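You operate a simulated robot arm through the tools that you are given. There is no shell and no other tool. Be economical: measure what you need, move in short steps, check, and stop when the job is done.

You are at the controls of a simulated two-armed robot. One attempt, no reset.

JOB
Take the wire end on the top of the forming bench and put it away on the top of the batch bench. Take the lid off the grease tin and lay it down on the top of the forming bench. Put the blue sleeve from the top of the stack bench on the top of the crimp bench and the grey sleeve on the shelf of the small bench. Open the sliding door. Any order will do.

The check looks at the end state, three seconds after you hand in, the way a careful person would. Anything else that was tipped, shoved, dropped, spilled or broken makes it a failure. A push-on lid holds only when it is set on centred and level and pressed home; a screw cap is set on level and turned clockwise until tight.

ROBOT AND FRAMES
Two 7-joint arms with fingered hands on one trunk, on a base that drives. Base frame: it is fixed to the floor where the robot stands at the start and does not move with it; the origin is under the middle of the robot, x ahead of it, y to its left, z up; the surface under the hand at the start is at about z = 720. Units: mm, degrees, N and s.
The left shoulder is at the start at [70, 166, 1068], the right one opposite. With the tool pointing down near the work surface each hand reaches from about 100 to 960 mm from the robot's upright axis, wherever it stands, measured 20 degrees to its own side. Places, roughly: grease tin [750, 0, 750]; shelf of the small bench [-1200, 1000, 300]; sleeve [500, 2500, 750]; sliding door [-3700, 0, 1400]; top of the batch bench [700, 1300, 700]; top of the crimp bench [700, -2000, 700]; wire end (8x2x2 cm) [800, -100, 700]. Payload 4.1 kg a hand.
Tool frame (each hand has its own): the origin (TCP) lies between the finger pads and is the grasp point; the fingertips stand 32 mm ahead of it; z points along the fingers, y is the line along which they close. Largest opening 108 mm; the body of the gripper starts 38 mm behind the TCP. The gripper is a hand of 4 fingers: y runs from the thumb to the fingers, the wrist lies at [-16, -108, -186] in the tool frame.
Orientation is that of the tool frame in the base frame, as [roll, pitch, yaw] about the fixed x, y, z axes, in that order (R = Rz(yaw) Ry(pitch) Rx(roll)). With the fingers straight down and the wrist toward the robot, the tool's x, y and z point along [0, 1, 0], [1, 0, 0] and [0, 0, -1] of the base frame.

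CONTROLS
- The arms move only by the tool move_arm. It takes "left_plan", "right_plan" or both (then of equal length, played together; a hand with none holds still); each is a list of rows, each a list of 2 entries, a list of its own where there are three numbers: the shift along the tool's x, y, z in mm, then the turn, a rotation vector about the tool's x, y, z in degrees. In form: [[[tx, ty, tz], [rx, ry, rz]], ...]. A call has 1 to 20 rows; each row shifts and turns the commanded pose from where the row before left it, along the tool's axes as they then stand. Rows are played at 5 a second. More than 50 mm and 8.6 degrees between two rows, and nothing of the call is played. Where a pose cannot be reached the arm comes as near as it can. A force on the tool above 40 N (or 10 N above the force at the start of the call, whichever is more), or a blocked arm, ends the call early, and 0.2 s more pass. In this call time passes only in rows, and 0.2 s behind the last. It gives the time, the measured TCP pose, the force on the tool (base axes), the opening and the grip force at its end, in the units of the frame above (readings bear some noise), with the torque about the TCP (base axes, N m) and any sound that the robot's microphone picked up, and new pictures: "pictures" is both (left out), scene, wrist or none (wrist: the cameras of the hands that moved).
- Cameras (640 x 400 px; columns grow to the right, rows downward): "scene" is now at [117.8, 13.2, 1291.1]; the picture's right is [0.11, -0.99, 0.00], its down [-0.56, -0.06, -0.82] and it looks along [0.82, 0.09, -0.57] (base axes); focal length 248 px, centre (320, 200). "left" rides on the left gripper at [-64, -93, -132] in its tool frame; the picture's right is [-0.80, -0.28, 0.53], its down [0.55, -0.71, 0.45] and it looks along [0.25, 0.65, 0.72] (tool axes); focal length 247 px, centre (320, 200). "right" rides on the right gripper at [64, -93, -132] in its tool frame; the picture's right is [-0.80, 0.28, -0.53], its down [-0.55, -0.71, 0.45] and it looks along [-0.25, 0.65, 0.72] (tool axes); focal length 247 px, centre (320, 200). There is no depth. A picture from a camera that has moved, and an enlarged one, comes with that camera's place and axes in the base frame and with its lens. The place of the scene camera against the robot may be out by one fixed shift of up to 25 mm in any direction.
- slide_trunk(by): slides the trunk up (or, below 0, down) by that many mm; the arms and the scene camera ride with it, the base frame stays. It gives what a move gives, with no picture.
- base_move(legs): drives the robot by 1 to 6 legs, each [ahead, left, turn to the left] in mm, mm and degrees, along the robot's own axes; the way and the turn of a leg run together, so that a leg with both is an arc; at most 1500 mm and 180 degrees a leg. The arms and the cameras ride along, it lands a little off, and it stops where it bumps. It gives what a move gives, and a new picture of the scene camera.
- finger_targets(index, middle, ring, thumb_bend, hand): sets how far each is bent, from 0 (flat) to 1 (curled in); at 0.3 the hand is open as for a grip, at 0.7 the pads meet at the TCP. One left out holds its place. A second passes; each finger stops where it meets its share of the squeeze, and holds until it gets a number again. It is the only way to open and close the hand. It gives what a move gives, with no picture; readings hold the bend of each and the force on the fingers (four entries, about 0 where the hand has none), thumb and palm.
- pan_tilt(pan, tilt): turns the head with the scene camera to pan (to the left, within 86 degrees either way) and tilt (down, from -29 to 69), counted from straight ahead of the robot. It gives what a move gives, and a new picture of the scene camera.
- enlarge(camera, box): a new picture of the part [left, top, right, bottom] of that camera's present view, enlarged. It takes no simulated time.
- sign_off(): hands the job in; it is judged then, once.

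Go step by step. Nothing tells you exact positions but the pictures and the camera data: compare them with the known pose of the tool, close in by small moves and look again before you grip or let go. The budget is 165 turns and 260 pictures, counting those below and the enlarged ones. Unless the task says otherwise, let go and move clear before handing in.

The tools are called after "Emit:" by a JSON object that holds its "fn" and its "kwargs". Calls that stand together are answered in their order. move_arm: Moves the arms, as the interface text tells. Its arguments: {"type":"object","properties":{"left_plan":{"type":"array","items":{"type":"array"}},"right_plan":{"type":"array","items":{"type":"array"}},"pictures":{"type":"string","enum":["both","scene","wrist","none"]}},"required":[]} The other tools are called the same way: slide_trunk (by) slides the trunk up or down; finger_targets (index, middle, ring, thumb_bend, hand) moves the fingers one by one; base_move (legs) drives the base; pan_tilt (pan, tilt) turns the head that bears the scene camera; enlarge (camera, box) takes an enlarged picture of a part of a camera's view; sign_off () hands the job in.

At the start:

```text
t: 0.0
left_eef_pos: [611.4, 285.3, 1040.2]
left_tool_rot: [-180.0, 0.0, 90.1]
left_contact_force: [-0.2, -0.6, 0.2]
left_ft_torque: [0.01, 0.0, -0.01]
left_gripper_width: 107.8
left_grip_force: 0.2
left_shape: jaw
left_bend: [0.3, 0.3, 0.3, 0.3]
left_finger forces: [0.1, 0.0, 0.1, 0.1, 0.0, 0.0]
right_eef_pos: [510.5, -246.3, 994.7]
right_tool_rot: [179.9, -0.1, 90.0]
right_contact_force: [-0.1, -0.8, -0.1]
right_ft_torque: [0.0, 0.02, 0.0]
right_gripper_width: 107.6
right_grip_force: 0.0
right_shape: jaw
right_bend: [0.3, 0.3, 0.3, 0.3]
right_finger forces: [0.0, 0.1, 0.0, 0.1, 0.0, 0.1]
trunk travel left (down, up): [-575.0, 365.0]
robot x, y, heading: [-0.1, -1.7, 0.0]
head pan, tilt: [6.2, 34.5]
```

scene: 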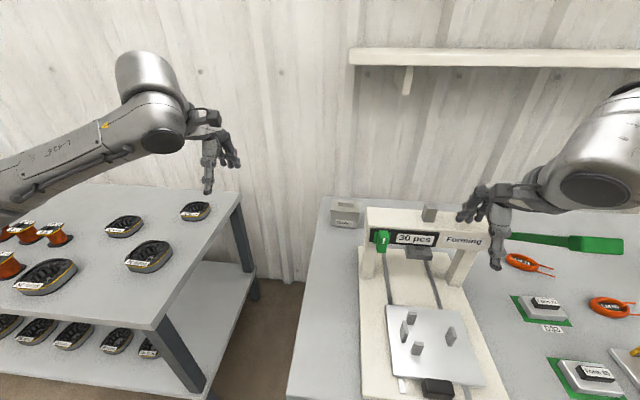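
right: 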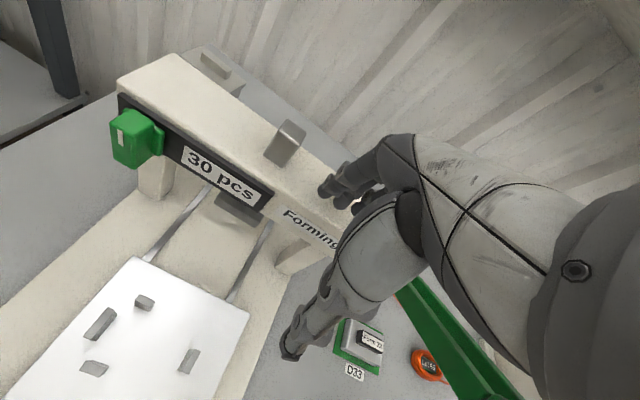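
left: 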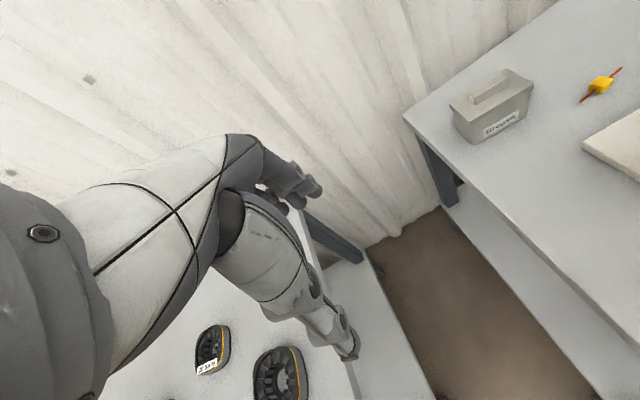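

The grey box with a handle behind the press looks like the grease tin, and the yellow piece next to it like the wire end. I'll take a closer look.

Emit:
{"fn": "enlarge", "kwargs": {"camera": "left", "box": [400, 40, 640, 190]}}

Emit:
{"fn": "pan_tilt", "kwargs": {"pan": -10, "tilt": 45}}

```text
2.67 times, centred on (520, 115) of left
camera zoom: at [518.5, 219.7, 1172.0], right [-0.28, -0.8, -0.53], down [-0.71, 0.55, -0.45], along [0.65, 0.25, -0.72], focal length 659 px, centre (-213, 427)
```

zoom: 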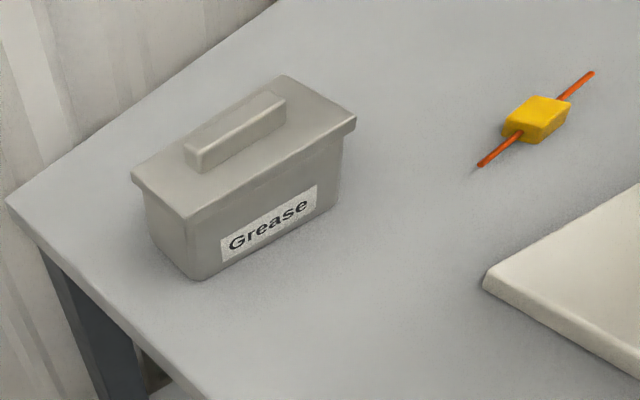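

```text
t: 0.8
left_eef_pos: [609.7, 284.3, 1040.1]
left_tool_rot: [-179.9, -0.1, 90.0]
left_contact_force: [0.6, -0.9, -0.2]
left_ft_torque: [0.0, 0.03, 0.01]
left_gripper_width: 107.4
left_grip_force: 0.1
left_shape: jaw
left_bend: [0.3, 0.3, 0.3, 0.3]
left_finger forces: [0.0, 0.0, 0.1, 0.0, 0.1, 0.0]
right_eef_pos: [510.5, -245.7, 994.5]
right_tool_rot: [-179.9, 0.1, 90.1]
right_contact_force: [0.7, -0.8, 0.5]
right_ft_torque: [-0.01, -0.03, 0.02]
right_gripper_width: 107.9
right_grip_force: 0.1
right_shape: jaw
right_bend: [0.3, 0.3, 0.3, 0.3]
right_finger forces: [0.1, 0.0, 0.1, 0.0, 0.0, 0.1]
trunk travel left (down, up): [-575.0, 365.0]
robot x, y, heading: [-4.1, -2.3, 0.0]
head pan, tilt: [-10.0, 45.0]
camera scene: at [110.1, -10.4, 1275.5], right [-0.17, -0.98, 0.0], down [-0.7, 0.12, -0.71], along [0.7, -0.12, -0.71], focal length 248 px, centre (320, 200)
```

scene: 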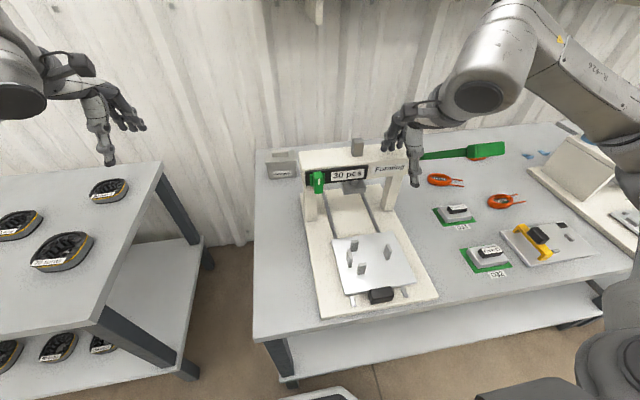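

The forming bench, with the press and the tin behind its left end, is in front. I'll zoom in and look left for the batch bench.

Emit:
{"fn": "enlarge", "kwargs": {"camera": "scene", "box": [240, 120, 440, 245]}}

Emit:
{"fn": "pan_tilt", "kwargs": {"pan": 60, "tilt": 25}}

```text
3.20 times, centred on (340, 182) of scene
camera zoom: at [110.1, -10.4, 1275.5], right [-0.17, -0.98, 0.0], down [-0.7, 0.12, -0.71], along [0.7, -0.12, -0.71], focal length 793 px, centre (256, 256)
```

zoom: 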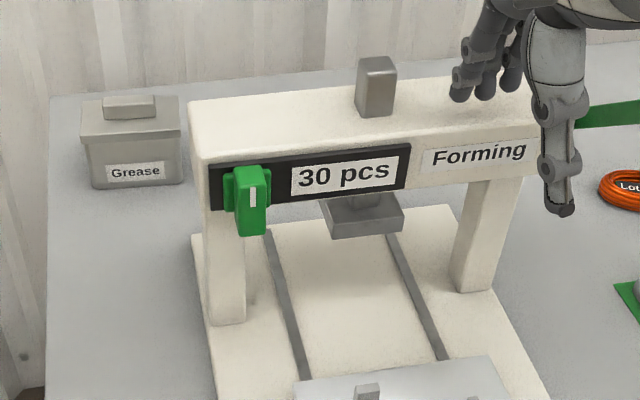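

```text
t: 2.2
left_eef_pos: [609.9, 283.5, 1039.9]
left_tool_rot: [-180.0, 0.0, 90.0]
left_contact_force: [-0.6, 0.1, 0.7]
left_ft_torque: [0.0, 0.02, -0.01]
left_gripper_width: 107.6
left_grip_force: 0.0
left_shape: jaw
left_bend: [0.3, 0.3, 0.3, 0.3]
left_finger forces: [0.0, 0.1, 0.0, 0.0, 0.1, 0.1]
right_eef_pos: [511.0, -246.1, 994.0]
right_tool_rot: [179.9, -0.1, 90.0]
right_contact_force: [0.4, -1.0, 0.2]
right_ft_torque: [0.03, -0.04, 0.03]
right_gripper_width: 107.5
right_grip_force: 0.0
right_shape: jaw
right_bend: [0.3, 0.3, 0.3, 0.3]
right_finger forces: [0.1, 0.0, 0.0, 0.1, 0.0, 0.1]
trunk travel left (down, up): [-575.0, 365.0]
robot x, y, heading: [-1.8, 0.3, -0.2]
head pan, tilt: [60.0, 25.0]
camera scene: at [76.1, 83.4, 1306.0], right [0.87, -0.5, 0.0], down [-0.21, -0.37, -0.91], along [0.45, 0.78, -0.42], focal length 248 px, centre (320, 200)
```

scene: 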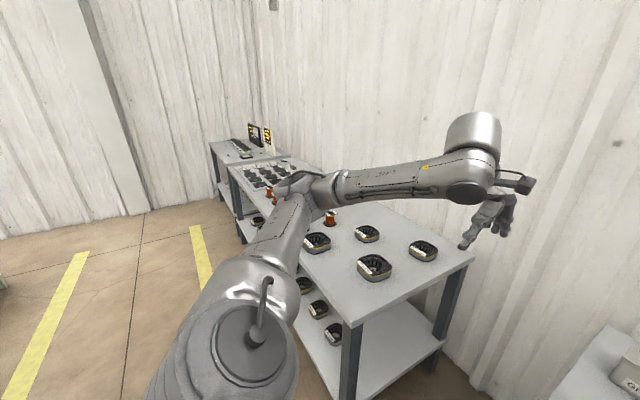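

The batch bench is the one on the left (y ≈ 440–2140), with the stack bench behind it. I put the lid handle at about (836, 0, 810). I'll move the left hand above it.

Emit:
{"fn": "move_arm", "kwargs": {"left_plan": [[[-35, 28, 0], [0, 0, 0]], [[-35, 28, 0], [0, 0, 0]], [[-36, 28, 0], [0, 0, 0]], [[-36, 28, 0], [0, 0, 0]], [[-36, 28, 20], [0, 0, 0]], [[-36, 28, 20], [0, 0, 0]], [[-35, 29, 20], [0, 0, 0]], [[-35, 29, 20], [0, 0, 0]], [[0, 0, 30], [0, 0, 0]]], "pictures": "wrist"}}

Emit:
{"fn": "pan_tilt", "kwargs": {"pan": 0, "tilt": 35}}

```text
t: 4.2
left_eef_pos: [836.2, 2.9, 930.5]
left_tool_rot: [-180.0, 0.2, 90.0]
left_contact_force: [-0.1, 0.0, -0.2]
left_ft_torque: [-0.05, 0.02, 0.01]
left_gripper_width: 107.9
left_grip_force: 0.1
left_shape: jaw
left_bend: [0.3, 0.3, 0.3, 0.3]
left_finger forces: [0.0, 0.0, 0.0, 0.0, 0.1, 0.0]
right_eef_pos: [512.5, -244.3, 993.2]
right_tool_rot: [-179.9, 0.1, 90.1]
right_contact_force: [0.5, 0.3, -1.0]
right_ft_torque: [0.0, -0.06, 0.01]
right_gripper_width: 107.3
right_grip_force: 0.0
right_shape: jaw
right_bend: [0.3, 0.3, 0.3, 0.3]
right_finger forces: [0.0, 0.1, 0.0, 0.1, 0.0, 0.0]
trunk travel left (down, up): [-575.0, 365.0]
robot x, y, heading: [-2.5, -3.7, 0.1]
head pan, tilt: [60.0, 25.0]
camera left: at [744.5, -61.3, 1062.6], right [-0.28, -0.8, -0.53], down [-0.71, 0.55, -0.45], along [0.65, 0.25, -0.72], focal length 247 px, centre (320, 200)
```

left: 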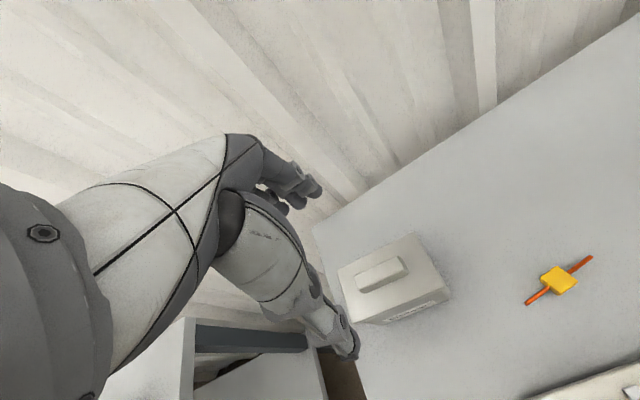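

```text
t: 5.5
left_eef_pos: [835.2, 2.3, 931.2]
left_tool_rot: [-179.9, 0.0, 89.9]
left_contact_force: [0.5, 0.6, 0.3]
left_ft_torque: [0.0, -0.03, -0.01]
left_gripper_width: 107.7
left_grip_force: 0.1
left_shape: jaw
left_bend: [0.3, 0.3, 0.3, 0.3]
left_finger forces: [0.0, 0.0, 0.0, 0.0, 0.0, 0.1]
right_eef_pos: [511.8, -246.1, 993.9]
right_tool_rot: [-179.9, 0.0, 90.0]
right_contact_force: [0.1, -0.2, -0.1]
right_ft_torque: [-0.01, 0.01, 0.0]
right_gripper_width: 107.5
right_grip_force: 0.0
right_shape: jaw
right_bend: [0.3, 0.3, 0.3, 0.3]
right_finger forces: [0.1, 0.1, 0.0, 0.0, 0.1, 0.0]
trunk travel left (down, up): [-575.0, 365.0]
robot x, y, heading: [-0.2, -0.2, 0.1]
head pan, tilt: [0.0, 35.0]
camera scene: at [118.2, 3.6, 1290.2], right [0.0, -1.0, 0.0], down [-0.57, 0.0, -0.82], along [0.82, 0.0, -0.57], focal length 248 px, centre (320, 200)
```

scene: 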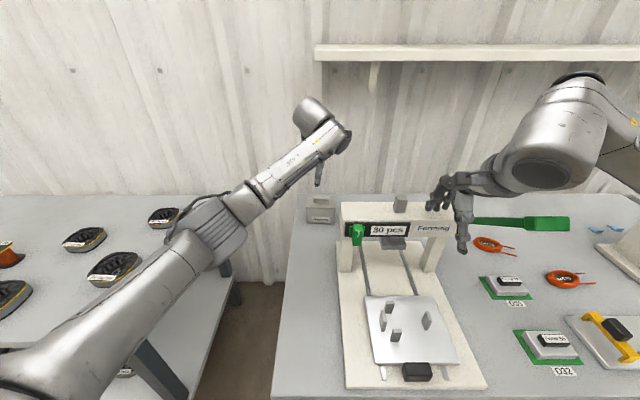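

Emit:
{"fn": "enlarge", "kwargs": {"camera": "left", "box": [300, 210, 620, 400]}}

```text
2.00 times, centred on (460, 305) of left
camera zoom: at [743.8, -62.6, 1063.3], right [-0.28, -0.8, -0.53], down [-0.71, 0.55, -0.45], along [0.65, 0.25, -0.72], focal length 494 px, centre (40, -10)
```

zoom: 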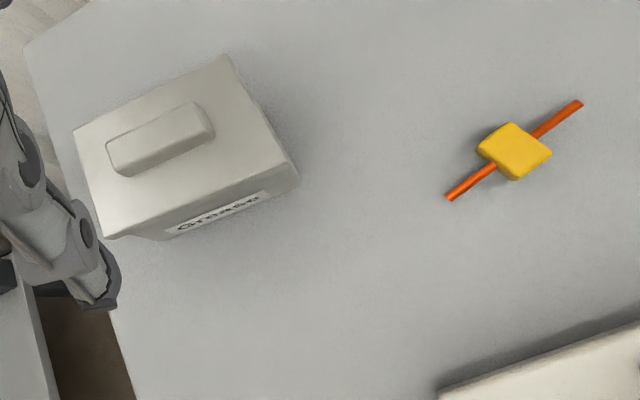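

The handle is about 52×18 mm, centred near (841, -5), with its top at roughly z 805–810. I'll lower the hand over it in steps.

Emit:
{"fn": "move_arm", "kwargs": {"left_plan": [[[-7, 5, 20], [0, 0, 0]], [[0, 0, 30], [0, 0, 0]], [[0, 0, 30], [0, 0, 0]]], "pictures": "both"}}

```text
t: 6.3
left_eef_pos: [841.3, -4.8, 851.2]
left_tool_rot: [179.9, 0.0, 90.1]
left_contact_force: [-0.2, -0.3, -0.6]
left_ft_torque: [0.0, 0.0, 0.0]
left_gripper_width: 107.7
left_grip_force: 0.1
left_shape: jaw
left_bend: [0.3, 0.3, 0.3, 0.3]
left_finger forces: [0.0, 0.0, 0.0, 0.0, 0.0, 0.0]
right_eef_pos: [511.7, -245.7, 993.6]
right_tool_rot: [-179.9, 0.0, 90.0]
right_contact_force: [0.9, -0.3, -0.3]
right_ft_torque: [0.0, -0.02, -0.02]
right_gripper_width: 107.8
right_grip_force: 0.1
right_shape: jaw
right_bend: [0.3, 0.3, 0.3, 0.3]
right_finger forces: [0.1, 0.0, 0.0, 0.1, 0.0, 0.0]
trunk travel left (down, up): [-575.0, 365.0]
robot x, y, heading: [-3.8, -1.3, 0.0]
head pan, tilt: [0.0, 35.0]
camera scene: at [118.7, 3.2, 1290.2], right [0.0, -1.0, 0.0], down [-0.57, 0.0, -0.82], along [0.82, 0.0, -0.57], focal length 248 px, centre (320, 200)
camera left: at [749.5, -69.7, 982.4], right [-0.28, -0.8, -0.53], down [-0.71, 0.55, -0.45], along [0.65, 0.25, -0.72], focal length 247 px, centre (320, 200)
```

scene: 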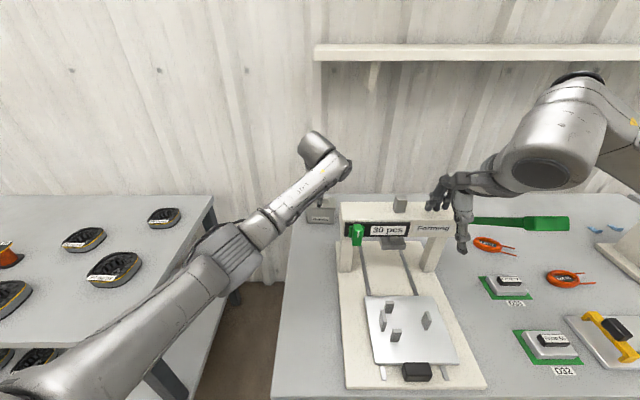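
left: 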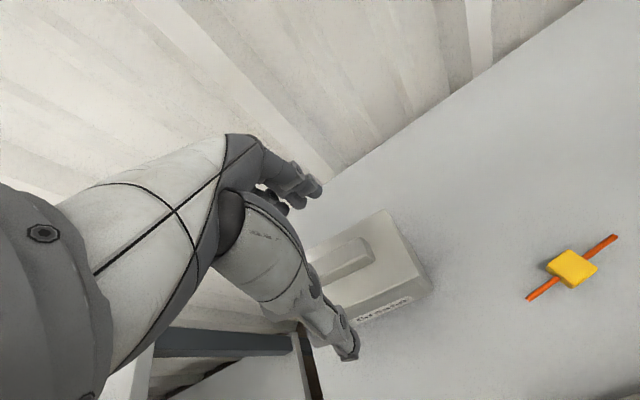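

Emit:
{"fn": "move_arm", "kwargs": {"left_plan": [[[0, 0, 10], [0, 0, 0]], [[0, 0, 6], [0, 0, 0]], [[0, 0, 4], [0, 0, 0]]], "pictures": "none"}}

Emit:
{"fn": "enlarge", "kwargs": {"camera": "left", "box": [230, 160, 470, 360]}}

```text
t: 7.1
left_eef_pos: [841.7, -6.8, 829.8]
left_tool_rot: [180.0, -0.1, 90.0]
left_contact_force: [-0.4, -0.7, -0.3]
left_ft_torque: [0.02, 0.02, 0.0]
left_gripper_width: 107.7
left_grip_force: 0.0
left_shape: jaw
left_bend: [0.3, 0.3, 0.3, 0.3]
left_finger forces: [0.0, 0.0, 0.1, 0.0, 0.0, 0.0]
right_eef_pos: [511.9, -245.7, 993.5]
right_tool_rot: [180.0, 0.0, 90.1]
right_contact_force: [0.0, -1.4, 0.1]
right_ft_torque: [-0.02, 0.01, 0.0]
right_gripper_width: 107.8
right_grip_force: 0.1
right_shape: jaw
right_bend: [0.3, 0.3, 0.3, 0.3]
right_finger forces: [0.1, 0.0, 0.0, 0.0, 0.0, 0.0]
trunk travel left (down, up): [-575.0, 365.0]
robot x, y, heading: [-0.5, -0.1, 0.1]
head pan, tilt: [0.0, 35.0]
```

```text
2.00 times, centred on (350, 260) of left
camera zoom: at [749.3, -71.1, 961.7], right [-0.28, -0.8, -0.53], down [-0.71, 0.55, -0.45], along [0.65, 0.25, -0.72], focal length 494 px, centre (260, 80)
```

zoom: 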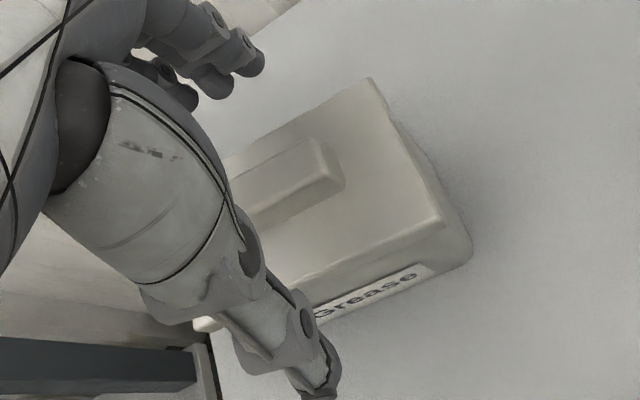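

Emit:
{"fn": "finger_targets", "kwargs": {"hand": "left", "index": 0.55, "middle": 0.55, "ring": 0.55, "thumb_bend": 0.55}}

Emit:
{"fn": "enlarge", "kwargs": {"camera": "left", "box": [230, 160, 470, 360]}}

```text
t: 8.1
left_eef_pos: [842.1, -5.7, 832.0]
left_tool_rot: [179.9, 0.0, 90.0]
left_contact_force: [4.4, 0.1, 5.9]
left_ft_torque: [0.0, -0.17, 0.01]
left_gripper_width: 47.8
left_grip_force: 3.9
left_shape: fingers
left_bend: [0.52, 0.52, 0.55, 0.54]
left_finger forces: [2.3, 3.4, 0.1, 0.0, 2.3, 0.1]
right_eef_pos: [511.1, -245.4, 995.4]
right_tool_rot: [-180.0, 0.0, 90.1]
right_contact_force: [0.6, -0.2, 0.1]
right_ft_torque: [-0.02, -0.02, 0.01]
right_gripper_width: 107.7
right_grip_force: 0.0
right_shape: jaw
right_bend: [0.3, 0.3, 0.3, 0.3]
right_finger forces: [0.0, 0.1, 0.0, 0.0, 0.1, 0.0]
trunk travel left (down, up): [-575.0, 365.0]
robot x, y, heading: [1.7, 0.1, -0.2]
head pan, tilt: [0.0, 35.0]
```

```text
2.00 times, centred on (350, 260) of left
camera zoom: at [749.2, -70.9, 962.6], right [-0.28, -0.8, -0.53], down [-0.71, 0.55, -0.45], along [0.65, 0.25, -0.72], focal length 494 px, centre (260, 80)
```

zoom: 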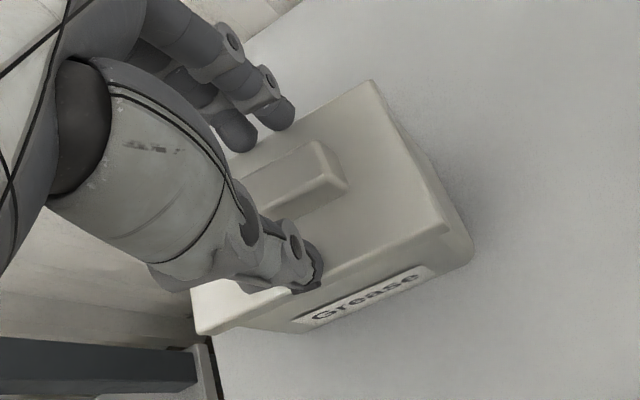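

The fingertips seem to touch the lid plate, so I'll raise the hand a little and then go on closing.

Emit:
{"fn": "move_arm", "kwargs": {"left_plan": [[[0, 0, -7], [0, 0, 0]]], "pictures": "none"}}

Emit:
{"fn": "finger_targets", "kwargs": {"hand": "left", "index": 0.72, "middle": 0.72, "ring": 0.72, "thumb_bend": 0.72}}

Emit:
{"fn": "enlarge", "kwargs": {"camera": "left", "box": [230, 160, 470, 360]}}

```text
t: 8.5
left_eef_pos: [840.9, -6.9, 836.2]
left_tool_rot: [-179.9, 0.0, 89.9]
left_contact_force: [-0.2, 0.7, 0.2]
left_ft_torque: [0.03, 0.0, -0.01]
left_gripper_width: 42.8
left_grip_force: 0.1
left_shape: fingers
left_bend: [0.55, 0.55, 0.55, 0.55]
left_finger forces: [0.1, 0.0, 0.0, 0.0, 0.0, 0.0]
right_eef_pos: [510.8, -246.8, 994.2]
right_tool_rot: [179.9, 0.0, 90.0]
right_contact_force: [-0.8, -0.1, 0.3]
right_ft_torque: [0.01, 0.03, 0.01]
right_gripper_width: 107.6
right_grip_force: 0.1
right_shape: jaw
right_bend: [0.3, 0.3, 0.3, 0.3]
right_finger forces: [0.1, 0.0, 0.0, 0.0, 0.0, 0.0]
trunk travel left (down, up): [-575.0, 365.0]
robot x, y, heading: [-2.1, 1.1, -0.1]
head pan, tilt: [0.0, 35.0]
```

```text
t: 9.5
left_eef_pos: [840.9, -7.4, 838.6]
left_tool_rot: [-180.0, -0.1, 90.0]
left_contact_force: [1.7, -0.4, 2.8]
left_ft_torque: [-0.05, 0.0, -0.05]
left_gripper_width: 16.0
left_grip_force: 12.0
left_shape: fingers
left_bend: [0.71, 0.71, 0.71, 0.64]
left_finger forces: [4.9, 4.2, 3.8, 0.0, 10.9, 0.1]
right_eef_pos: [511.6, -246.6, 993.5]
right_tool_rot: [-179.9, 0.0, 90.0]
right_contact_force: [-0.1, 0.4, -0.2]
right_ft_torque: [-0.01, 0.0, 0.01]
right_gripper_width: 107.8
right_grip_force: 0.1
right_shape: jaw
right_bend: [0.3, 0.3, 0.3, 0.3]
right_finger forces: [0.0, 0.0, 0.0, 0.1, 0.0, 0.1]
trunk travel left (down, up): [-575.0, 365.0]
robot x, y, heading: [-0.9, -1.6, 0.1]
head pan, tilt: [0.0, 35.0]
heard: snap
```

```text
2.00 times, centred on (350, 260) of left
camera zoom: at [749.3, -71.8, 969.6], right [-0.28, -0.8, -0.53], down [-0.71, 0.55, -0.45], along [0.65, 0.25, -0.72], focal length 494 px, centre (260, 80)
```

zoom: 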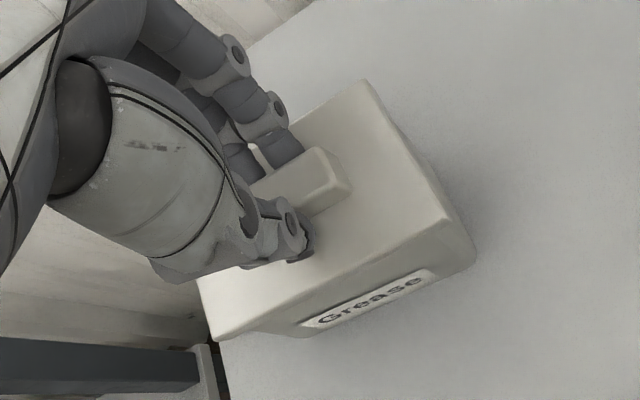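

The handle is gripped and the lid snapped free. I'll tighten slightly and lift straight up.

Emit:
{"fn": "finger_targets", "kwargs": {"hand": "left", "index": 0.76, "middle": 0.76, "ring": 0.76, "thumb_bend": 0.75}}

Emit:
{"fn": "move_arm", "kwargs": {"left_plan": [[[0, 0, -5], [0, 0, 0]], [[0, 0, -10], [0, 0, 0]], [[0, 0, -20], [0, 0, 0]], [[0, 0, -25], [0, 0, 0]]], "pictures": "both"}}

```text
t: 10.5
left_eef_pos: [841.4, -7.7, 837.0]
left_tool_rot: [180.0, 0.0, 90.1]
left_contact_force: [-0.6, 0.8, 3.7]
left_ft_torque: [-0.07, 0.16, -0.02]
left_gripper_width: 15.4
left_grip_force: 17.9
left_shape: fingers
left_bend: [0.75, 0.74, 0.75, 0.61]
left_finger forces: [7.5, 6.1, 4.6, 0.0, 17.6, 0.0]
right_eef_pos: [510.8, -246.2, 994.3]
right_tool_rot: [179.9, 0.1, 90.0]
right_contact_force: [-0.2, -0.2, 1.0]
right_ft_torque: [0.01, -0.01, 0.02]
right_gripper_width: 107.3
right_grip_force: 0.1
right_shape: jaw
right_bend: [0.3, 0.3, 0.3, 0.3]
right_finger forces: [0.1, 0.0, 0.0, 0.1, 0.0, 0.0]
trunk travel left (down, up): [-575.0, 365.0]
robot x, y, heading: [-2.5, -1.7, -0.1]
head pan, tilt: [0.0, 35.0]
```

```text
t: 11.5
left_eef_pos: [842.0, -6.9, 897.6]
left_tool_rot: [-179.9, 0.0, 90.0]
left_contact_force: [-0.8, 0.2, -0.2]
left_ft_torque: [0.0, -0.04, 0.0]
left_gripper_width: 16.0
left_grip_force: 19.2
left_shape: fingers
left_bend: [0.75, 0.74, 0.75, 0.61]
left_finger forces: [7.6, 6.7, 4.8, 0.0, 19.1, 0.1]
right_eef_pos: [511.3, -246.6, 994.7]
right_tool_rot: [-179.9, 0.0, 90.1]
right_contact_force: [0.9, 0.6, 0.0]
right_ft_torque: [-0.01, 0.0, 0.0]
right_gripper_width: 107.4
right_grip_force: 0.0
right_shape: jaw
right_bend: [0.3, 0.3, 0.3, 0.3]
right_finger forces: [0.0, 0.0, 0.1, 0.0, 0.0, 0.0]
trunk travel left (down, up): [-575.0, 365.0]
robot x, y, heading: [0.2, -0.8, -0.0]
head pan, tilt: [0.0, 35.0]
camera scene: at [117.7, 3.3, 1290.2], right [0.0, -1.0, 0.0], down [-0.57, 0.0, -0.82], along [0.82, 0.0, -0.57], focal length 248 px, centre (320, 200)
camera left: at [749.0, -71.3, 1028.7], right [-0.28, -0.8, -0.53], down [-0.71, 0.55, -0.45], along [0.65, 0.25, -0.72], focal length 247 px, centre (320, 200)
```

scene: 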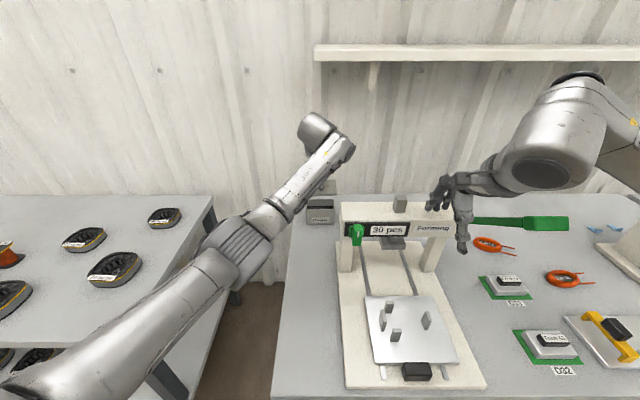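
left: 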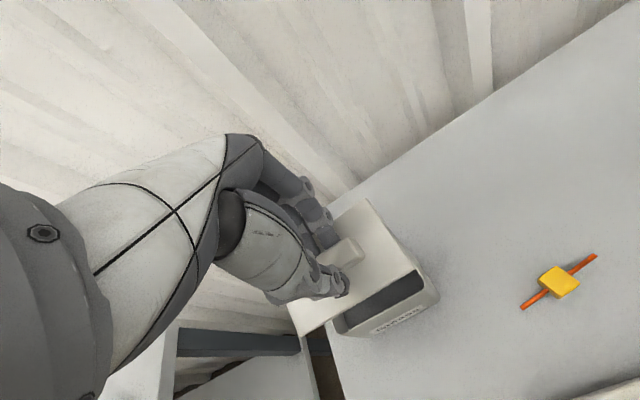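

The lid is in hand. I'll move it to the free strip left of the press, around (700, 40), turning it so the wrist points left and stays clear of the press.

Emit:
{"fn": "move_arm", "kwargs": {"left_plan": [[[24, -20, -5], [0, 0, 0]], [[24, -40, 0], [0, 0, 0]], [[0, -42, 0], [0, 0, 0]], [[0, -40, 0], [0, 0, 0]], [[0, 0, 0], [0, 0, 8.2]], [[0, 0, 0], [0, 0, 8.2]], [[0, 0, 0], [0, 0, 8.2]], [[0, 0, 0], [0, 0, 8.2]], [[0, 0, 0], [0, 0, 8.2]], [[0, 0, 0], [0, 0, 8.2]], [[0, 0, 0], [0, 0, 8.2]], [[0, 0, 0], [0, 0, 8.2]], [[0, 0, 0], [0, 0, 8.2]], [[0, 0, 0], [0, 0, 8.2]], [[0, 0, 0], [0, 0, 8]]], "pictures": "both"}}

```text
t: 14.7
left_eef_pos: [700.2, 40.4, 903.2]
left_tool_rot: [180.0, 0.0, 0.0]
left_contact_force: [0.7, 0.3, 0.2]
left_ft_torque: [-0.02, 0.03, 0.01]
left_gripper_width: 15.9
left_grip_force: 18.5
left_shape: fingers
left_bend: [0.75, 0.75, 0.75, 0.61]
left_finger forces: [8.2, 6.0, 4.7, 0.0, 19.2, 0.0]
right_eef_pos: [511.8, -245.2, 993.4]
right_tool_rot: [-180.0, 0.0, 90.0]
right_contact_force: [-0.8, 0.6, -0.3]
right_ft_torque: [0.01, 0.02, -0.03]
right_gripper_width: 107.5
right_grip_force: 0.1
right_shape: jaw
right_bend: [0.3, 0.3, 0.3, 0.3]
right_finger forces: [0.0, 0.0, 0.0, 0.1, 0.0, 0.0]
trunk travel left (down, up): [-575.0, 365.0]
robot x, y, heading: [-0.7, -1.0, 0.3]
head pan, tilt: [0.0, 35.0]
camera scene: at [118.3, 3.4, 1290.2], right [0.0, -1.0, 0.0], down [-0.57, 0.0, -0.82], along [0.82, 0.0, -0.57], focal length 248 px, centre (320, 200)
camera left: at [635.6, 133.8, 1034.0], right [-0.8, 0.28, -0.53], down [0.55, 0.7, -0.45], along [0.25, -0.65, -0.72], focal length 247 px, centre (320, 200)
```

scene: 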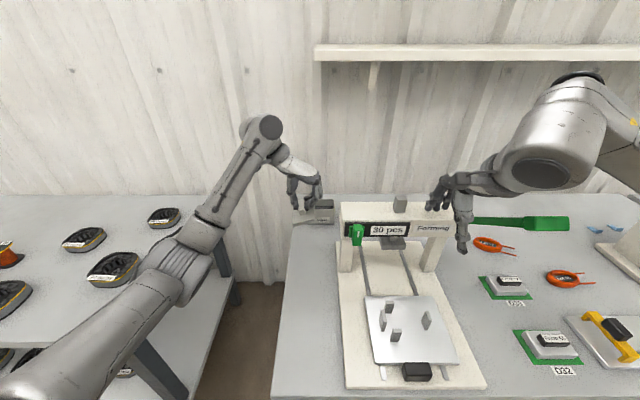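
left: 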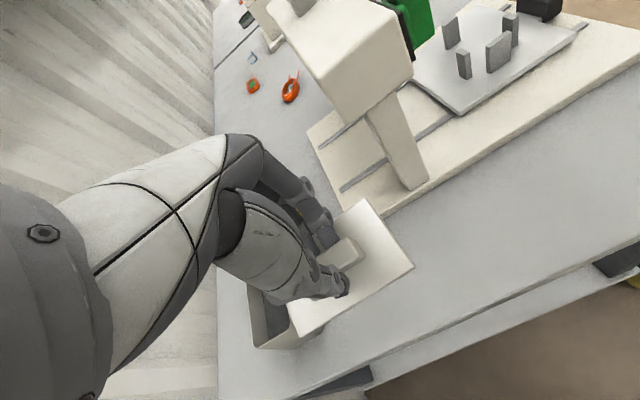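

Emit:
{"fn": "move_arm", "kwargs": {"left_plan": [[[0, 0, 40], [0, 0, 0]], [[0, 0, 40], [0, 0, 0]], [[0, 0, 20], [0, 0, 0]]], "pictures": "wrist"}}

```text
t: 15.5
left_eef_pos: [698.9, 39.9, 802.9]
left_tool_rot: [180.0, 0.0, 0.1]
left_contact_force: [-0.1, 0.2, 0.5]
left_ft_torque: [-0.02, -0.04, 0.03]
left_gripper_width: 15.9
left_grip_force: 19.3
left_shape: fingers
left_bend: [0.75, 0.75, 0.75, 0.61]
left_finger forces: [8.4, 6.0, 4.7, 0.0, 19.2, 0.0]
right_eef_pos: [511.1, -246.5, 993.5]
right_tool_rot: [-180.0, 0.0, 90.0]
right_contact_force: [0.6, -0.6, -0.4]
right_ft_torque: [-0.01, -0.02, 0.0]
right_gripper_width: 107.9
right_grip_force: 0.1
right_shape: jaw
right_bend: [0.3, 0.3, 0.3, 0.3]
right_finger forces: [0.0, 0.0, 0.0, 0.1, 0.0, 0.0]
trunk travel left (down, up): [-575.0, 365.0]
robot x, y, heading: [-2.6, -0.6, -0.2]
head pan, tilt: [0.0, 35.0]
camera left: at [635.7, 132.4, 933.8], right [-0.8, 0.28, -0.53], down [0.55, 0.71, -0.45], along [0.25, -0.65, -0.72], focal length 247 px, centre (320, 200)
```

left: 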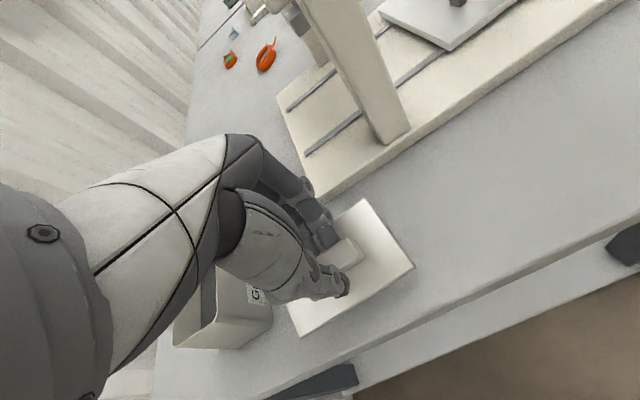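

Emit:
{"fn": "move_arm", "kwargs": {"left_plan": [[[0, 0, 10], [0, 0, 0]], [[0, 0, 8], [0, 0, 0]], [[0, 0, 5], [0, 0, 0]], [[0, 0, 4], [0, 0, 0]]], "pictures": "none"}}

```text
t: 16.5
left_eef_pos: [699.3, 40.3, 776.6]
left_tool_rot: [180.0, 0.0, 0.0]
left_contact_force: [0.8, 0.4, -0.5]
left_ft_torque: [0.02, 0.0, 0.03]
left_gripper_width: 15.7
left_grip_force: 18.9
left_shape: fingers
left_bend: [0.75, 0.75, 0.75, 0.61]
left_finger forces: [8.4, 6.0, 4.7, 0.1, 19.0, 0.0]
right_eef_pos: [511.4, -245.9, 994.3]
right_tool_rot: [-180.0, 0.1, 90.0]
right_contact_force: [-0.4, 0.3, 0.0]
right_ft_torque: [0.01, -0.01, 0.0]
right_gripper_width: 107.8
right_grip_force: 0.1
right_shape: jaw
right_bend: [0.3, 0.3, 0.3, 0.3]
right_finger forces: [0.0, 0.0, 0.0, 0.0, 0.0, 0.0]
trunk travel left (down, up): [-575.0, 365.0]
robot x, y, heading: [-1.4, 1.6, -0.0]
head pan, tilt: [0.0, 35.0]
```

Emit:
{"fn": "move_arm", "kwargs": {"left_plan": [[[0, 0, 3], [0, 0, 0]], [[0, 0, 3], [0, 0, 0]], [[0, 0, 3], [0, 0, 0]], [[0, 0, 3], [0, 0, 0]]], "pictures": "wrist"}}

```text
t: 17.5
left_eef_pos: [698.9, 36.6, 767.3]
left_tool_rot: [179.8, -0.2, -0.2]
left_contact_force: [9.1, -11.3, 22.7]
left_ft_torque: [0.41, -0.3, -0.24]
left_gripper_width: 15.3
left_grip_force: 23.6
left_shape: fingers
left_bend: [0.75, 0.75, 0.75, 0.63]
left_finger forces: [10.8, 8.0, 10.2, 0.1, 17.5, 0.1]
right_eef_pos: [509.5, -249.5, 994.6]
right_tool_rot: [179.9, -0.1, 90.0]
right_contact_force: [-0.4, 0.2, -0.8]
right_ft_torque: [0.0, 0.03, 0.01]
right_gripper_width: 107.6
right_grip_force: 0.0
right_shape: jaw
right_bend: [0.3, 0.3, 0.3, 0.3]
right_finger forces: [0.1, 0.1, 0.0, 0.0, 0.0, 0.1]
trunk travel left (down, up): [-575.0, 365.0]
robot x, y, heading: [-0.5, -1.0, 0.1]
head pan, tilt: [0.0, 35.0]
camera left: at [634.6, 130.6, 897.9], right [-0.79, 0.28, -0.54], down [0.55, 0.7, -0.45], along [0.25, -0.65, -0.72], focal length 247 px, centre (320, 200)
```

left: 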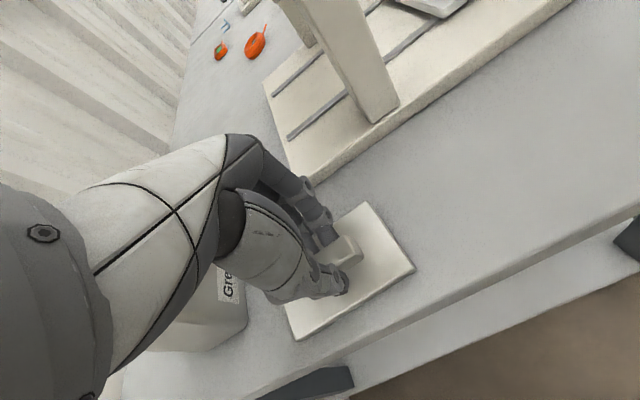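

The lid has landed. I'll ease off the pressure and open the hand.

Emit:
{"fn": "move_arm", "kwargs": {"left_plan": [[[0, 0, -4], [0, 0, 0]]], "pictures": "none"}}

Emit:
{"fn": "finger_targets", "kwargs": {"hand": "left", "index": 0.62, "middle": 0.62, "ring": 0.62, "thumb_bend": 0.55}}

Emit:
{"fn": "enlarge", "kwargs": {"camera": "left", "box": [230, 160, 470, 360]}}

```text
t: 17.9
left_eef_pos: [696.6, 41.8, 767.1]
left_tool_rot: [-179.9, 0.2, 0.1]
left_contact_force: [-0.2, -3.9, 11.3]
left_ft_torque: [0.14, -0.09, -0.08]
left_gripper_width: 15.8
left_grip_force: 21.3
left_shape: fingers
left_bend: [0.75, 0.75, 0.75, 0.63]
left_finger forces: [9.9, 6.9, 7.3, 0.0, 18.8, 0.0]
right_eef_pos: [510.6, -246.5, 995.3]
right_tool_rot: [180.0, -0.1, 90.0]
right_contact_force: [0.5, 0.6, -0.9]
right_ft_torque: [-0.01, -0.01, -0.01]
right_gripper_width: 107.5
right_grip_force: 0.1
right_shape: jaw
right_bend: [0.3, 0.3, 0.3, 0.3]
right_finger forces: [0.1, 0.0, 0.1, 0.1, 0.0, 0.0]
trunk travel left (down, up): [-575.0, 365.0]
robot x, y, heading: [0.7, 2.6, 0.0]
head pan, tilt: [0.0, 35.0]
```

```text
t: 18.9
left_eef_pos: [698.7, 41.0, 766.3]
left_tool_rot: [-180.0, -0.1, 0.0]
left_contact_force: [0.2, -0.7, 0.6]
left_ft_torque: [0.0, 0.01, 0.01]
left_gripper_width: 32.6
left_grip_force: 0.0
left_shape: fingers
left_bend: [0.62, 0.62, 0.62, 0.55]
left_finger forces: [0.0, 0.0, 0.1, 0.0, 0.0, 0.0]
right_eef_pos: [511.3, -245.3, 994.3]
right_tool_rot: [179.9, 0.0, 90.0]
right_contact_force: [-0.4, 0.5, 0.7]
right_ft_torque: [0.03, -0.01, -0.04]
right_gripper_width: 107.8
right_grip_force: 0.0
right_shape: jaw
right_bend: [0.3, 0.3, 0.3, 0.3]
right_finger forces: [0.1, 0.1, 0.0, 0.0, 0.1, 0.1]
trunk travel left (down, up): [-575.0, 365.0]
robot x, y, heading: [-2.4, -1.3, 0.5]
head pan, tilt: [0.0, 35.0]
```

```text
2.00 times, centred on (350, 260) of left
camera zoom: at [635.3, 133.8, 898.8], right [-0.8, 0.28, -0.53], down [0.55, 0.71, -0.45], along [0.25, -0.65, -0.72], focal length 494 px, centre (260, 80)
```

zoom: 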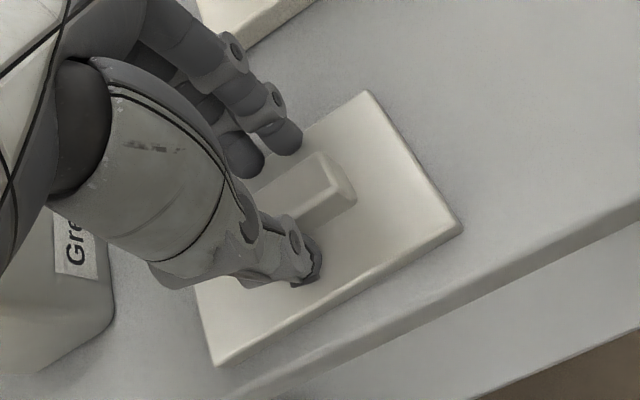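

The lid is resting flat on the bench and released. I'll lift away from it, then raise the trunk so both arms clear the press.

Emit:
{"fn": "move_arm", "kwargs": {"left_plan": [[[0, 0, -20], [0, 0, 0]], [[0, 0, -40], [0, 0, 0]], [[0, 0, -45], [0, 0, 0]], [[0, 0, -45], [0, 0, 0]], [[0, 0, -45], [0, 0, 0]]], "pictures": "wrist"}}

Emit:
{"fn": "slide_trunk", "kwargs": {"by": 120}}

Emit:
{"fn": "finger_targets", "kwargs": {"hand": "left", "index": 0.3, "middle": 0.3, "ring": 0.3, "thumb_bend": 0.3}}

```text
t: 20.1
left_eef_pos: [702.2, 40.3, 962.4]
left_tool_rot: [-179.9, 0.1, 0.0]
left_contact_force: [0.5, -0.1, 0.6]
left_ft_torque: [-0.02, -0.02, -0.01]
left_gripper_width: 32.7
left_grip_force: 0.0
left_shape: fingers
left_bend: [0.62, 0.62, 0.62, 0.55]
left_finger forces: [0.0, 0.1, 0.0, 0.0, 0.0, 0.1]
right_eef_pos: [510.8, -245.6, 993.5]
right_tool_rot: [-180.0, 0.0, 90.0]
right_contact_force: [0.5, -0.6, 0.7]
right_ft_torque: [0.0, 0.0, 0.01]
right_gripper_width: 107.6
right_grip_force: 0.1
right_shape: jaw
right_bend: [0.3, 0.3, 0.3, 0.3]
right_finger forces: [0.0, 0.0, 0.0, 0.0, 0.0, 0.0]
trunk travel left (down, up): [-575.0, 365.0]
robot x, y, heading: [1.1, -2.6, 0.1]
head pan, tilt: [0.0, 35.0]
camera left: at [636.6, 132.8, 1093.8], right [-0.8, 0.28, -0.53], down [0.55, 0.71, -0.45], along [0.25, -0.65, -0.72], focal length 247 px, centre (320, 200)
```

left: 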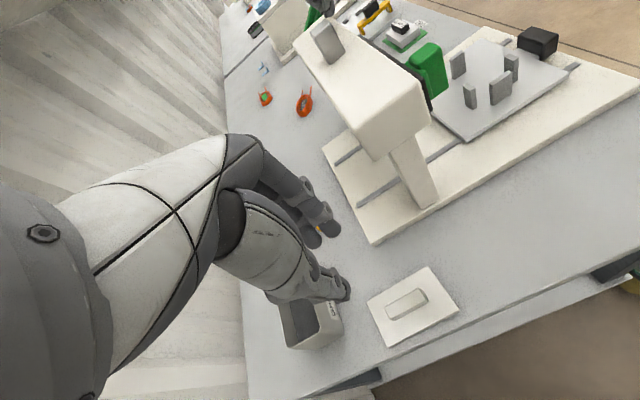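

```text
t: 21.6
left_eef_pos: [701.6, 40.3, 1081.8]
left_tool_rot: [-179.9, 0.0, 0.0]
left_contact_force: [0.9, -0.3, 0.7]
left_ft_torque: [-0.02, 0.0, -0.02]
left_gripper_width: 32.3
left_grip_force: 0.1
left_shape: fingers
left_bend: [0.62, 0.62, 0.62, 0.55]
left_finger forces: [0.0, 0.0, 0.0, 0.1, 0.0, 0.0]
right_eef_pos: [511.6, -246.5, 1113.8]
right_tool_rot: [180.0, 0.0, 89.9]
right_contact_force: [0.2, 0.3, -0.8]
right_ft_torque: [0.0, 0.01, 0.03]
right_gripper_width: 107.6
right_grip_force: 0.1
right_shape: jaw
right_bend: [0.3, 0.3, 0.3, 0.3]
right_finger forces: [0.0, 0.0, 0.0, 0.0, 0.0, 0.0]
trunk travel left (down, up): [-695.0, 245.0]
robot x, y, heading: [-2.3, -0.0, -0.2]
head pan, tilt: [0.0, 35.0]
```

```text
t: 22.6
left_eef_pos: [701.1, 40.1, 1081.2]
left_tool_rot: [-180.0, -0.1, 0.0]
left_contact_force: [-0.2, -0.5, 0.0]
left_ft_torque: [0.01, 0.0, 0.03]
left_gripper_width: 108.2
left_grip_force: 0.1
left_shape: fingers
left_bend: [0.3, 0.3, 0.3, 0.3]
left_finger forces: [0.1, 0.1, 0.0, 0.0, 0.0, 0.0]
right_eef_pos: [512.1, -246.1, 1114.4]
right_tool_rot: [-179.9, 0.0, 90.0]
right_contact_force: [1.3, 0.1, 0.9]
right_ft_torque: [0.01, -0.01, 0.0]
right_gripper_width: 107.4
right_grip_force: 0.1
right_shape: jaw
right_bend: [0.3, 0.3, 0.3, 0.3]
right_finger forces: [0.0, 0.1, 0.1, 0.0, 0.0, 0.0]
trunk travel left (down, up): [-695.0, 245.0]
robot x, y, heading: [-0.2, 1.4, -0.1]
head pan, tilt: [0.0, 35.0]
```

Now I'll drive left 150 mm so the left arm can reach behind the press from the left.

Emit:
{"fn": "base_move", "kwargs": {"legs": [[0, 150, 0]]}}

```text
t: 24.0
left_eef_pos: [701.0, 187.6, 1081.1]
left_tool_rot: [-180.0, 0.0, -0.1]
left_contact_force: [0.2, 0.0, 0.2]
left_ft_torque: [0.01, 0.0, 0.0]
left_gripper_width: 108.3
left_grip_force: 0.3
left_shape: fingers
left_bend: [0.3, 0.3, 0.3, 0.3]
left_finger forces: [0.0, 0.0, 0.1, 0.1, 0.1, 0.0]
right_eef_pos: [511.9, -97.3, 1114.6]
right_tool_rot: [-179.9, 0.0, 90.1]
right_contact_force: [-0.1, -0.1, 0.6]
right_ft_torque: [0.01, -0.02, -0.01]
right_gripper_width: 107.4
right_grip_force: 0.1
right_shape: jaw
right_bend: [0.3, 0.3, 0.3, 0.3]
right_finger forces: [0.1, 0.0, 0.1, 0.1, 0.1, 0.1]
trunk travel left (down, up): [-695.0, 245.0]
robot x, y, heading: [1.0, 149.3, -0.2]
head pan, tilt: [0.0, 35.0]
camera scene: at [118.3, 151.9, 1410.2], right [0.0, -1.0, 0.0], down [-0.57, 0.0, -0.82], along [0.82, 0.0, -0.57], focal length 248 px, centre (320, 200)
```

scene: 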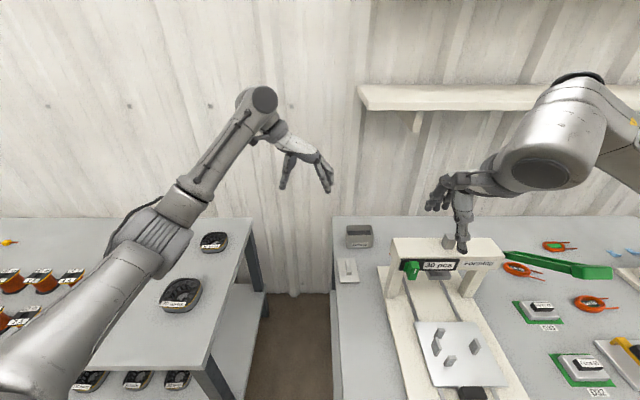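

Emit:
{"fn": "move_arm", "kwargs": {"left_plan": [[[0, 0, 0], [0, 0, -8.4]], [[0, 0, 0], [0, 0, -8.4]], [[0, 0, 0], [0, 0, -8.4]], [[0, 0, 0], [0, 0, -8.4]], [[0, 0, 0], [0, 0, -8.4]], [[0, 0, 0], [0, 0, -8.4]], [[0, 0, 0], [0, 0, -8.4]], [[0, 0, 0], [0, 0, -8.4]], [[0, 0, 0], [0, 0, -7.8]], [[-37.5, 20, 10], [0, 0, 0]], [[-37.5, 20, 10], [0, 0, 0]], [[-37.5, 20, 10], [0, 0, 0]], [[-37.5, 20, 10], [0, 0, 0]], [[-37.5, 20, 10], [0, 0, 0]], [[-37.5, 20, 10], [0, 0, 0]], [[-37.5, 20, 10], [0, 0, 0]], [[-37.5, 20, 10], [0, 0, 0]]], "pictures": "both"}}

```text
t: 27.6
left_eef_pos: [762.3, -109.0, 1005.7]
left_tool_rot: [-179.7, 0.0, 73.9]
left_contact_force: [0.2, -0.3, -0.1]
left_ft_torque: [0.01, 0.02, 0.0]
left_gripper_width: 108.2
left_grip_force: 0.0
left_shape: fingers
left_bend: [0.3, 0.3, 0.3, 0.3]
left_finger forces: [0.0, 0.0, 0.0, 0.0, 0.0, 0.0]
left hand out of reach, approached as far as the arm can: row 16, 17
right_eef_pos: [511.0, -95.8, 1112.7]
right_tool_rot: [-179.7, 0.1, 90.0]
right_contact_force: [-11.1, -10.7, -14.6]
right_ft_torque: [0.37, 0.38, -0.51]
right_gripper_width: 107.0
right_grip_force: 0.1
right_shape: jaw
right_bend: [0.31, 0.34, 0.3, 0.3]
right_finger forces: [0.0, 0.1, 0.1, 0.0, 0.1, 0.0]
trunk travel left (down, up): [-695.0, 245.0]
robot x, y, heading: [-2.4, 149.1, -0.0]
head pan, tilt: [0.0, 35.0]
camera scene: at [118.8, 154.3, 1410.2], right [0.0, -1.0, 0.0], down [-0.57, 0.0, -0.82], along [0.82, 0.0, -0.57], focal length 248 px, centre (320, 200)
camera left: at [656.8, -145.6, 1137.5], right [-0.5, -0.69, -0.53], down [-0.53, 0.72, -0.45], along [0.69, 0.06, -0.72], focal length 247 px, centre (320, 200)
```

scene: 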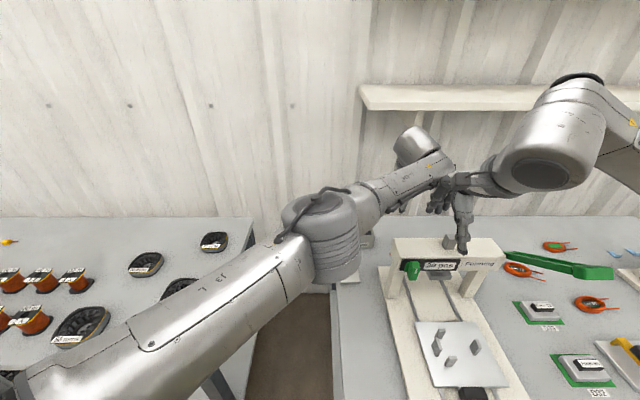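
left: 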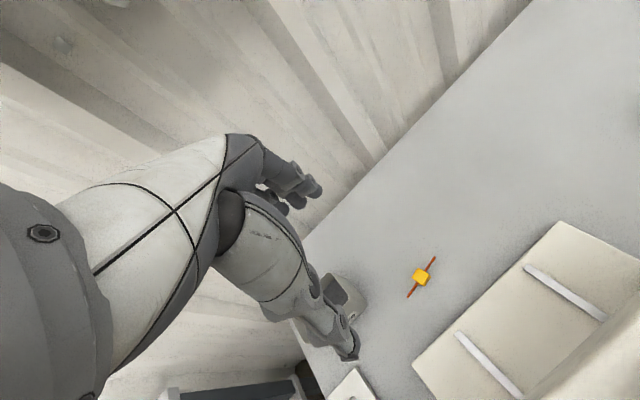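

The left forearm is touching the right hand, and the target is at the edge of reach. I'll back the left hand off, then take the right arm out of the way.

Emit:
{"fn": "move_arm", "kwargs": {"left_plan": [[[35, -15, -15], [0, 0, 0]], [[35, -15, -15], [0, 0, 0]], [[35, -15, -15], [0, 0, 0]], [[35, -15, -15], [0, 0, 0]], [[35, -15, -15], [0, 0, 0]]], "pictures": "none"}}

Emit:
{"fn": "move_arm", "kwargs": {"right_plan": [[[-35, -25, -10], [0, 0, 0]], [[-35, -25, -10], [0, 0, 0]], [[-35, -25, -10], [0, 0, 0]], [[-35, -25, -10], [0, 0, 0]], [[-35, -25, -10], [0, 0, 0]], [[-35, -25, -10], [0, 0, 0]]], "pictures": "none"}}

Emit:
{"fn": "base_move", "kwargs": {"legs": [[0, 0, -28]]}}

```text
t: 28.8
left_eef_pos: [733.3, 78.5, 1079.0]
left_tool_rot: [-180.0, 0.0, 74.9]
left_contact_force: [0.2, 0.6, 0.0]
left_ft_torque: [0.02, 0.03, 0.02]
left_gripper_width: 108.6
left_grip_force: 0.1
left_shape: fingers
left_bend: [0.3, 0.3, 0.3, 0.3]
left_finger forces: [0.0, 0.0, 0.0, 0.1, 0.1, 0.0]
right_eef_pos: [511.6, -96.2, 1113.6]
right_tool_rot: [-179.9, 0.0, 90.0]
right_contact_force: [-1.2, -0.3, 0.5]
right_ft_torque: [-0.02, 0.01, -0.02]
right_gripper_width: 108.0
right_grip_force: 0.0
right_shape: jaw
right_bend: [0.3, 0.3, 0.3, 0.3]
right_finger forces: [0.0, 0.0, 0.0, 0.1, 0.0, 0.0]
trunk travel left (down, up): [-695.0, 245.0]
robot x, y, heading: [-1.5, 145.4, -0.0]
head pan, tilt: [0.0, 35.0]
```

```text
t: 30.2
left_eef_pos: [730.9, 76.6, 1081.3]
left_tool_rot: [179.9, -0.1, 74.9]
left_contact_force: [0.2, 0.0, 0.4]
left_ft_torque: [0.02, 0.01, 0.04]
left_gripper_width: 108.6
left_grip_force: 0.1
left_shape: fingers
left_bend: [0.3, 0.3, 0.3, 0.3]
left_finger forces: [0.0, 0.0, 0.0, 0.1, 0.0, 0.0]
right_eef_pos: [359.3, -304.8, 1173.5]
right_tool_rot: [179.9, -0.1, 90.0]
right_contact_force: [-0.1, 0.1, 0.4]
right_ft_torque: [0.02, -0.02, 0.0]
right_gripper_width: 107.8
right_grip_force: 0.1
right_shape: jaw
right_bend: [0.3, 0.3, 0.3, 0.3]
right_finger forces: [0.0, 0.0, 0.1, 0.0, 0.0, 0.0]
trunk travel left (down, up): [-695.0, 245.0]
robot x, y, heading: [0.3, 149.5, 0.1]
head pan, tilt: [0.0, 35.0]
```

```text
t: 32.0
left_eef_pos: [614.8, -258.7, 1080.1]
left_tool_rot: [-180.0, 0.0, 46.9]
left_contact_force: [0.4, -0.3, 0.0]
left_ft_torque: [-0.03, 0.0, -0.02]
left_gripper_width: 108.5
left_grip_force: 0.1
left_shape: fingers
left_bend: [0.3, 0.3, 0.3, 0.3]
left_finger forces: [0.0, 0.1, 0.0, 0.0, 0.0, 0.0]
right_eef_pos: [107.0, -421.8, 1173.8]
right_tool_rot: [179.9, 0.0, 61.9]
right_contact_force: [-0.4, 0.4, -0.6]
right_ft_torque: [0.0, 0.02, -0.02]
right_gripper_width: 107.6
right_grip_force: 0.1
right_shape: jaw
right_bend: [0.3, 0.3, 0.3, 0.3]
right_finger forces: [0.0, 0.0, 0.1, 0.0, 0.0, 0.0]
trunk travel left (down, up): [-695.0, 245.0]
robot x, y, heading: [2.6, 146.6, -28.0]
head pan, tilt: [0.0, 35.0]
camera scene: at [101.9, 87.7, 1410.2], right [-0.47, -0.88, 0.0], down [-0.51, 0.27, -0.82], along [0.72, -0.38, -0.57], focal length 248 px, centre (320, 200)
```

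scene: 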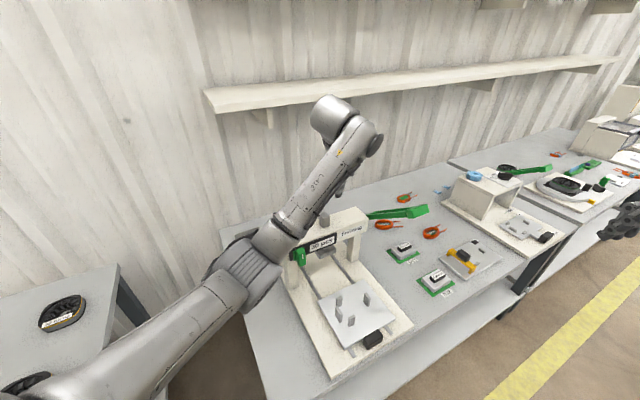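

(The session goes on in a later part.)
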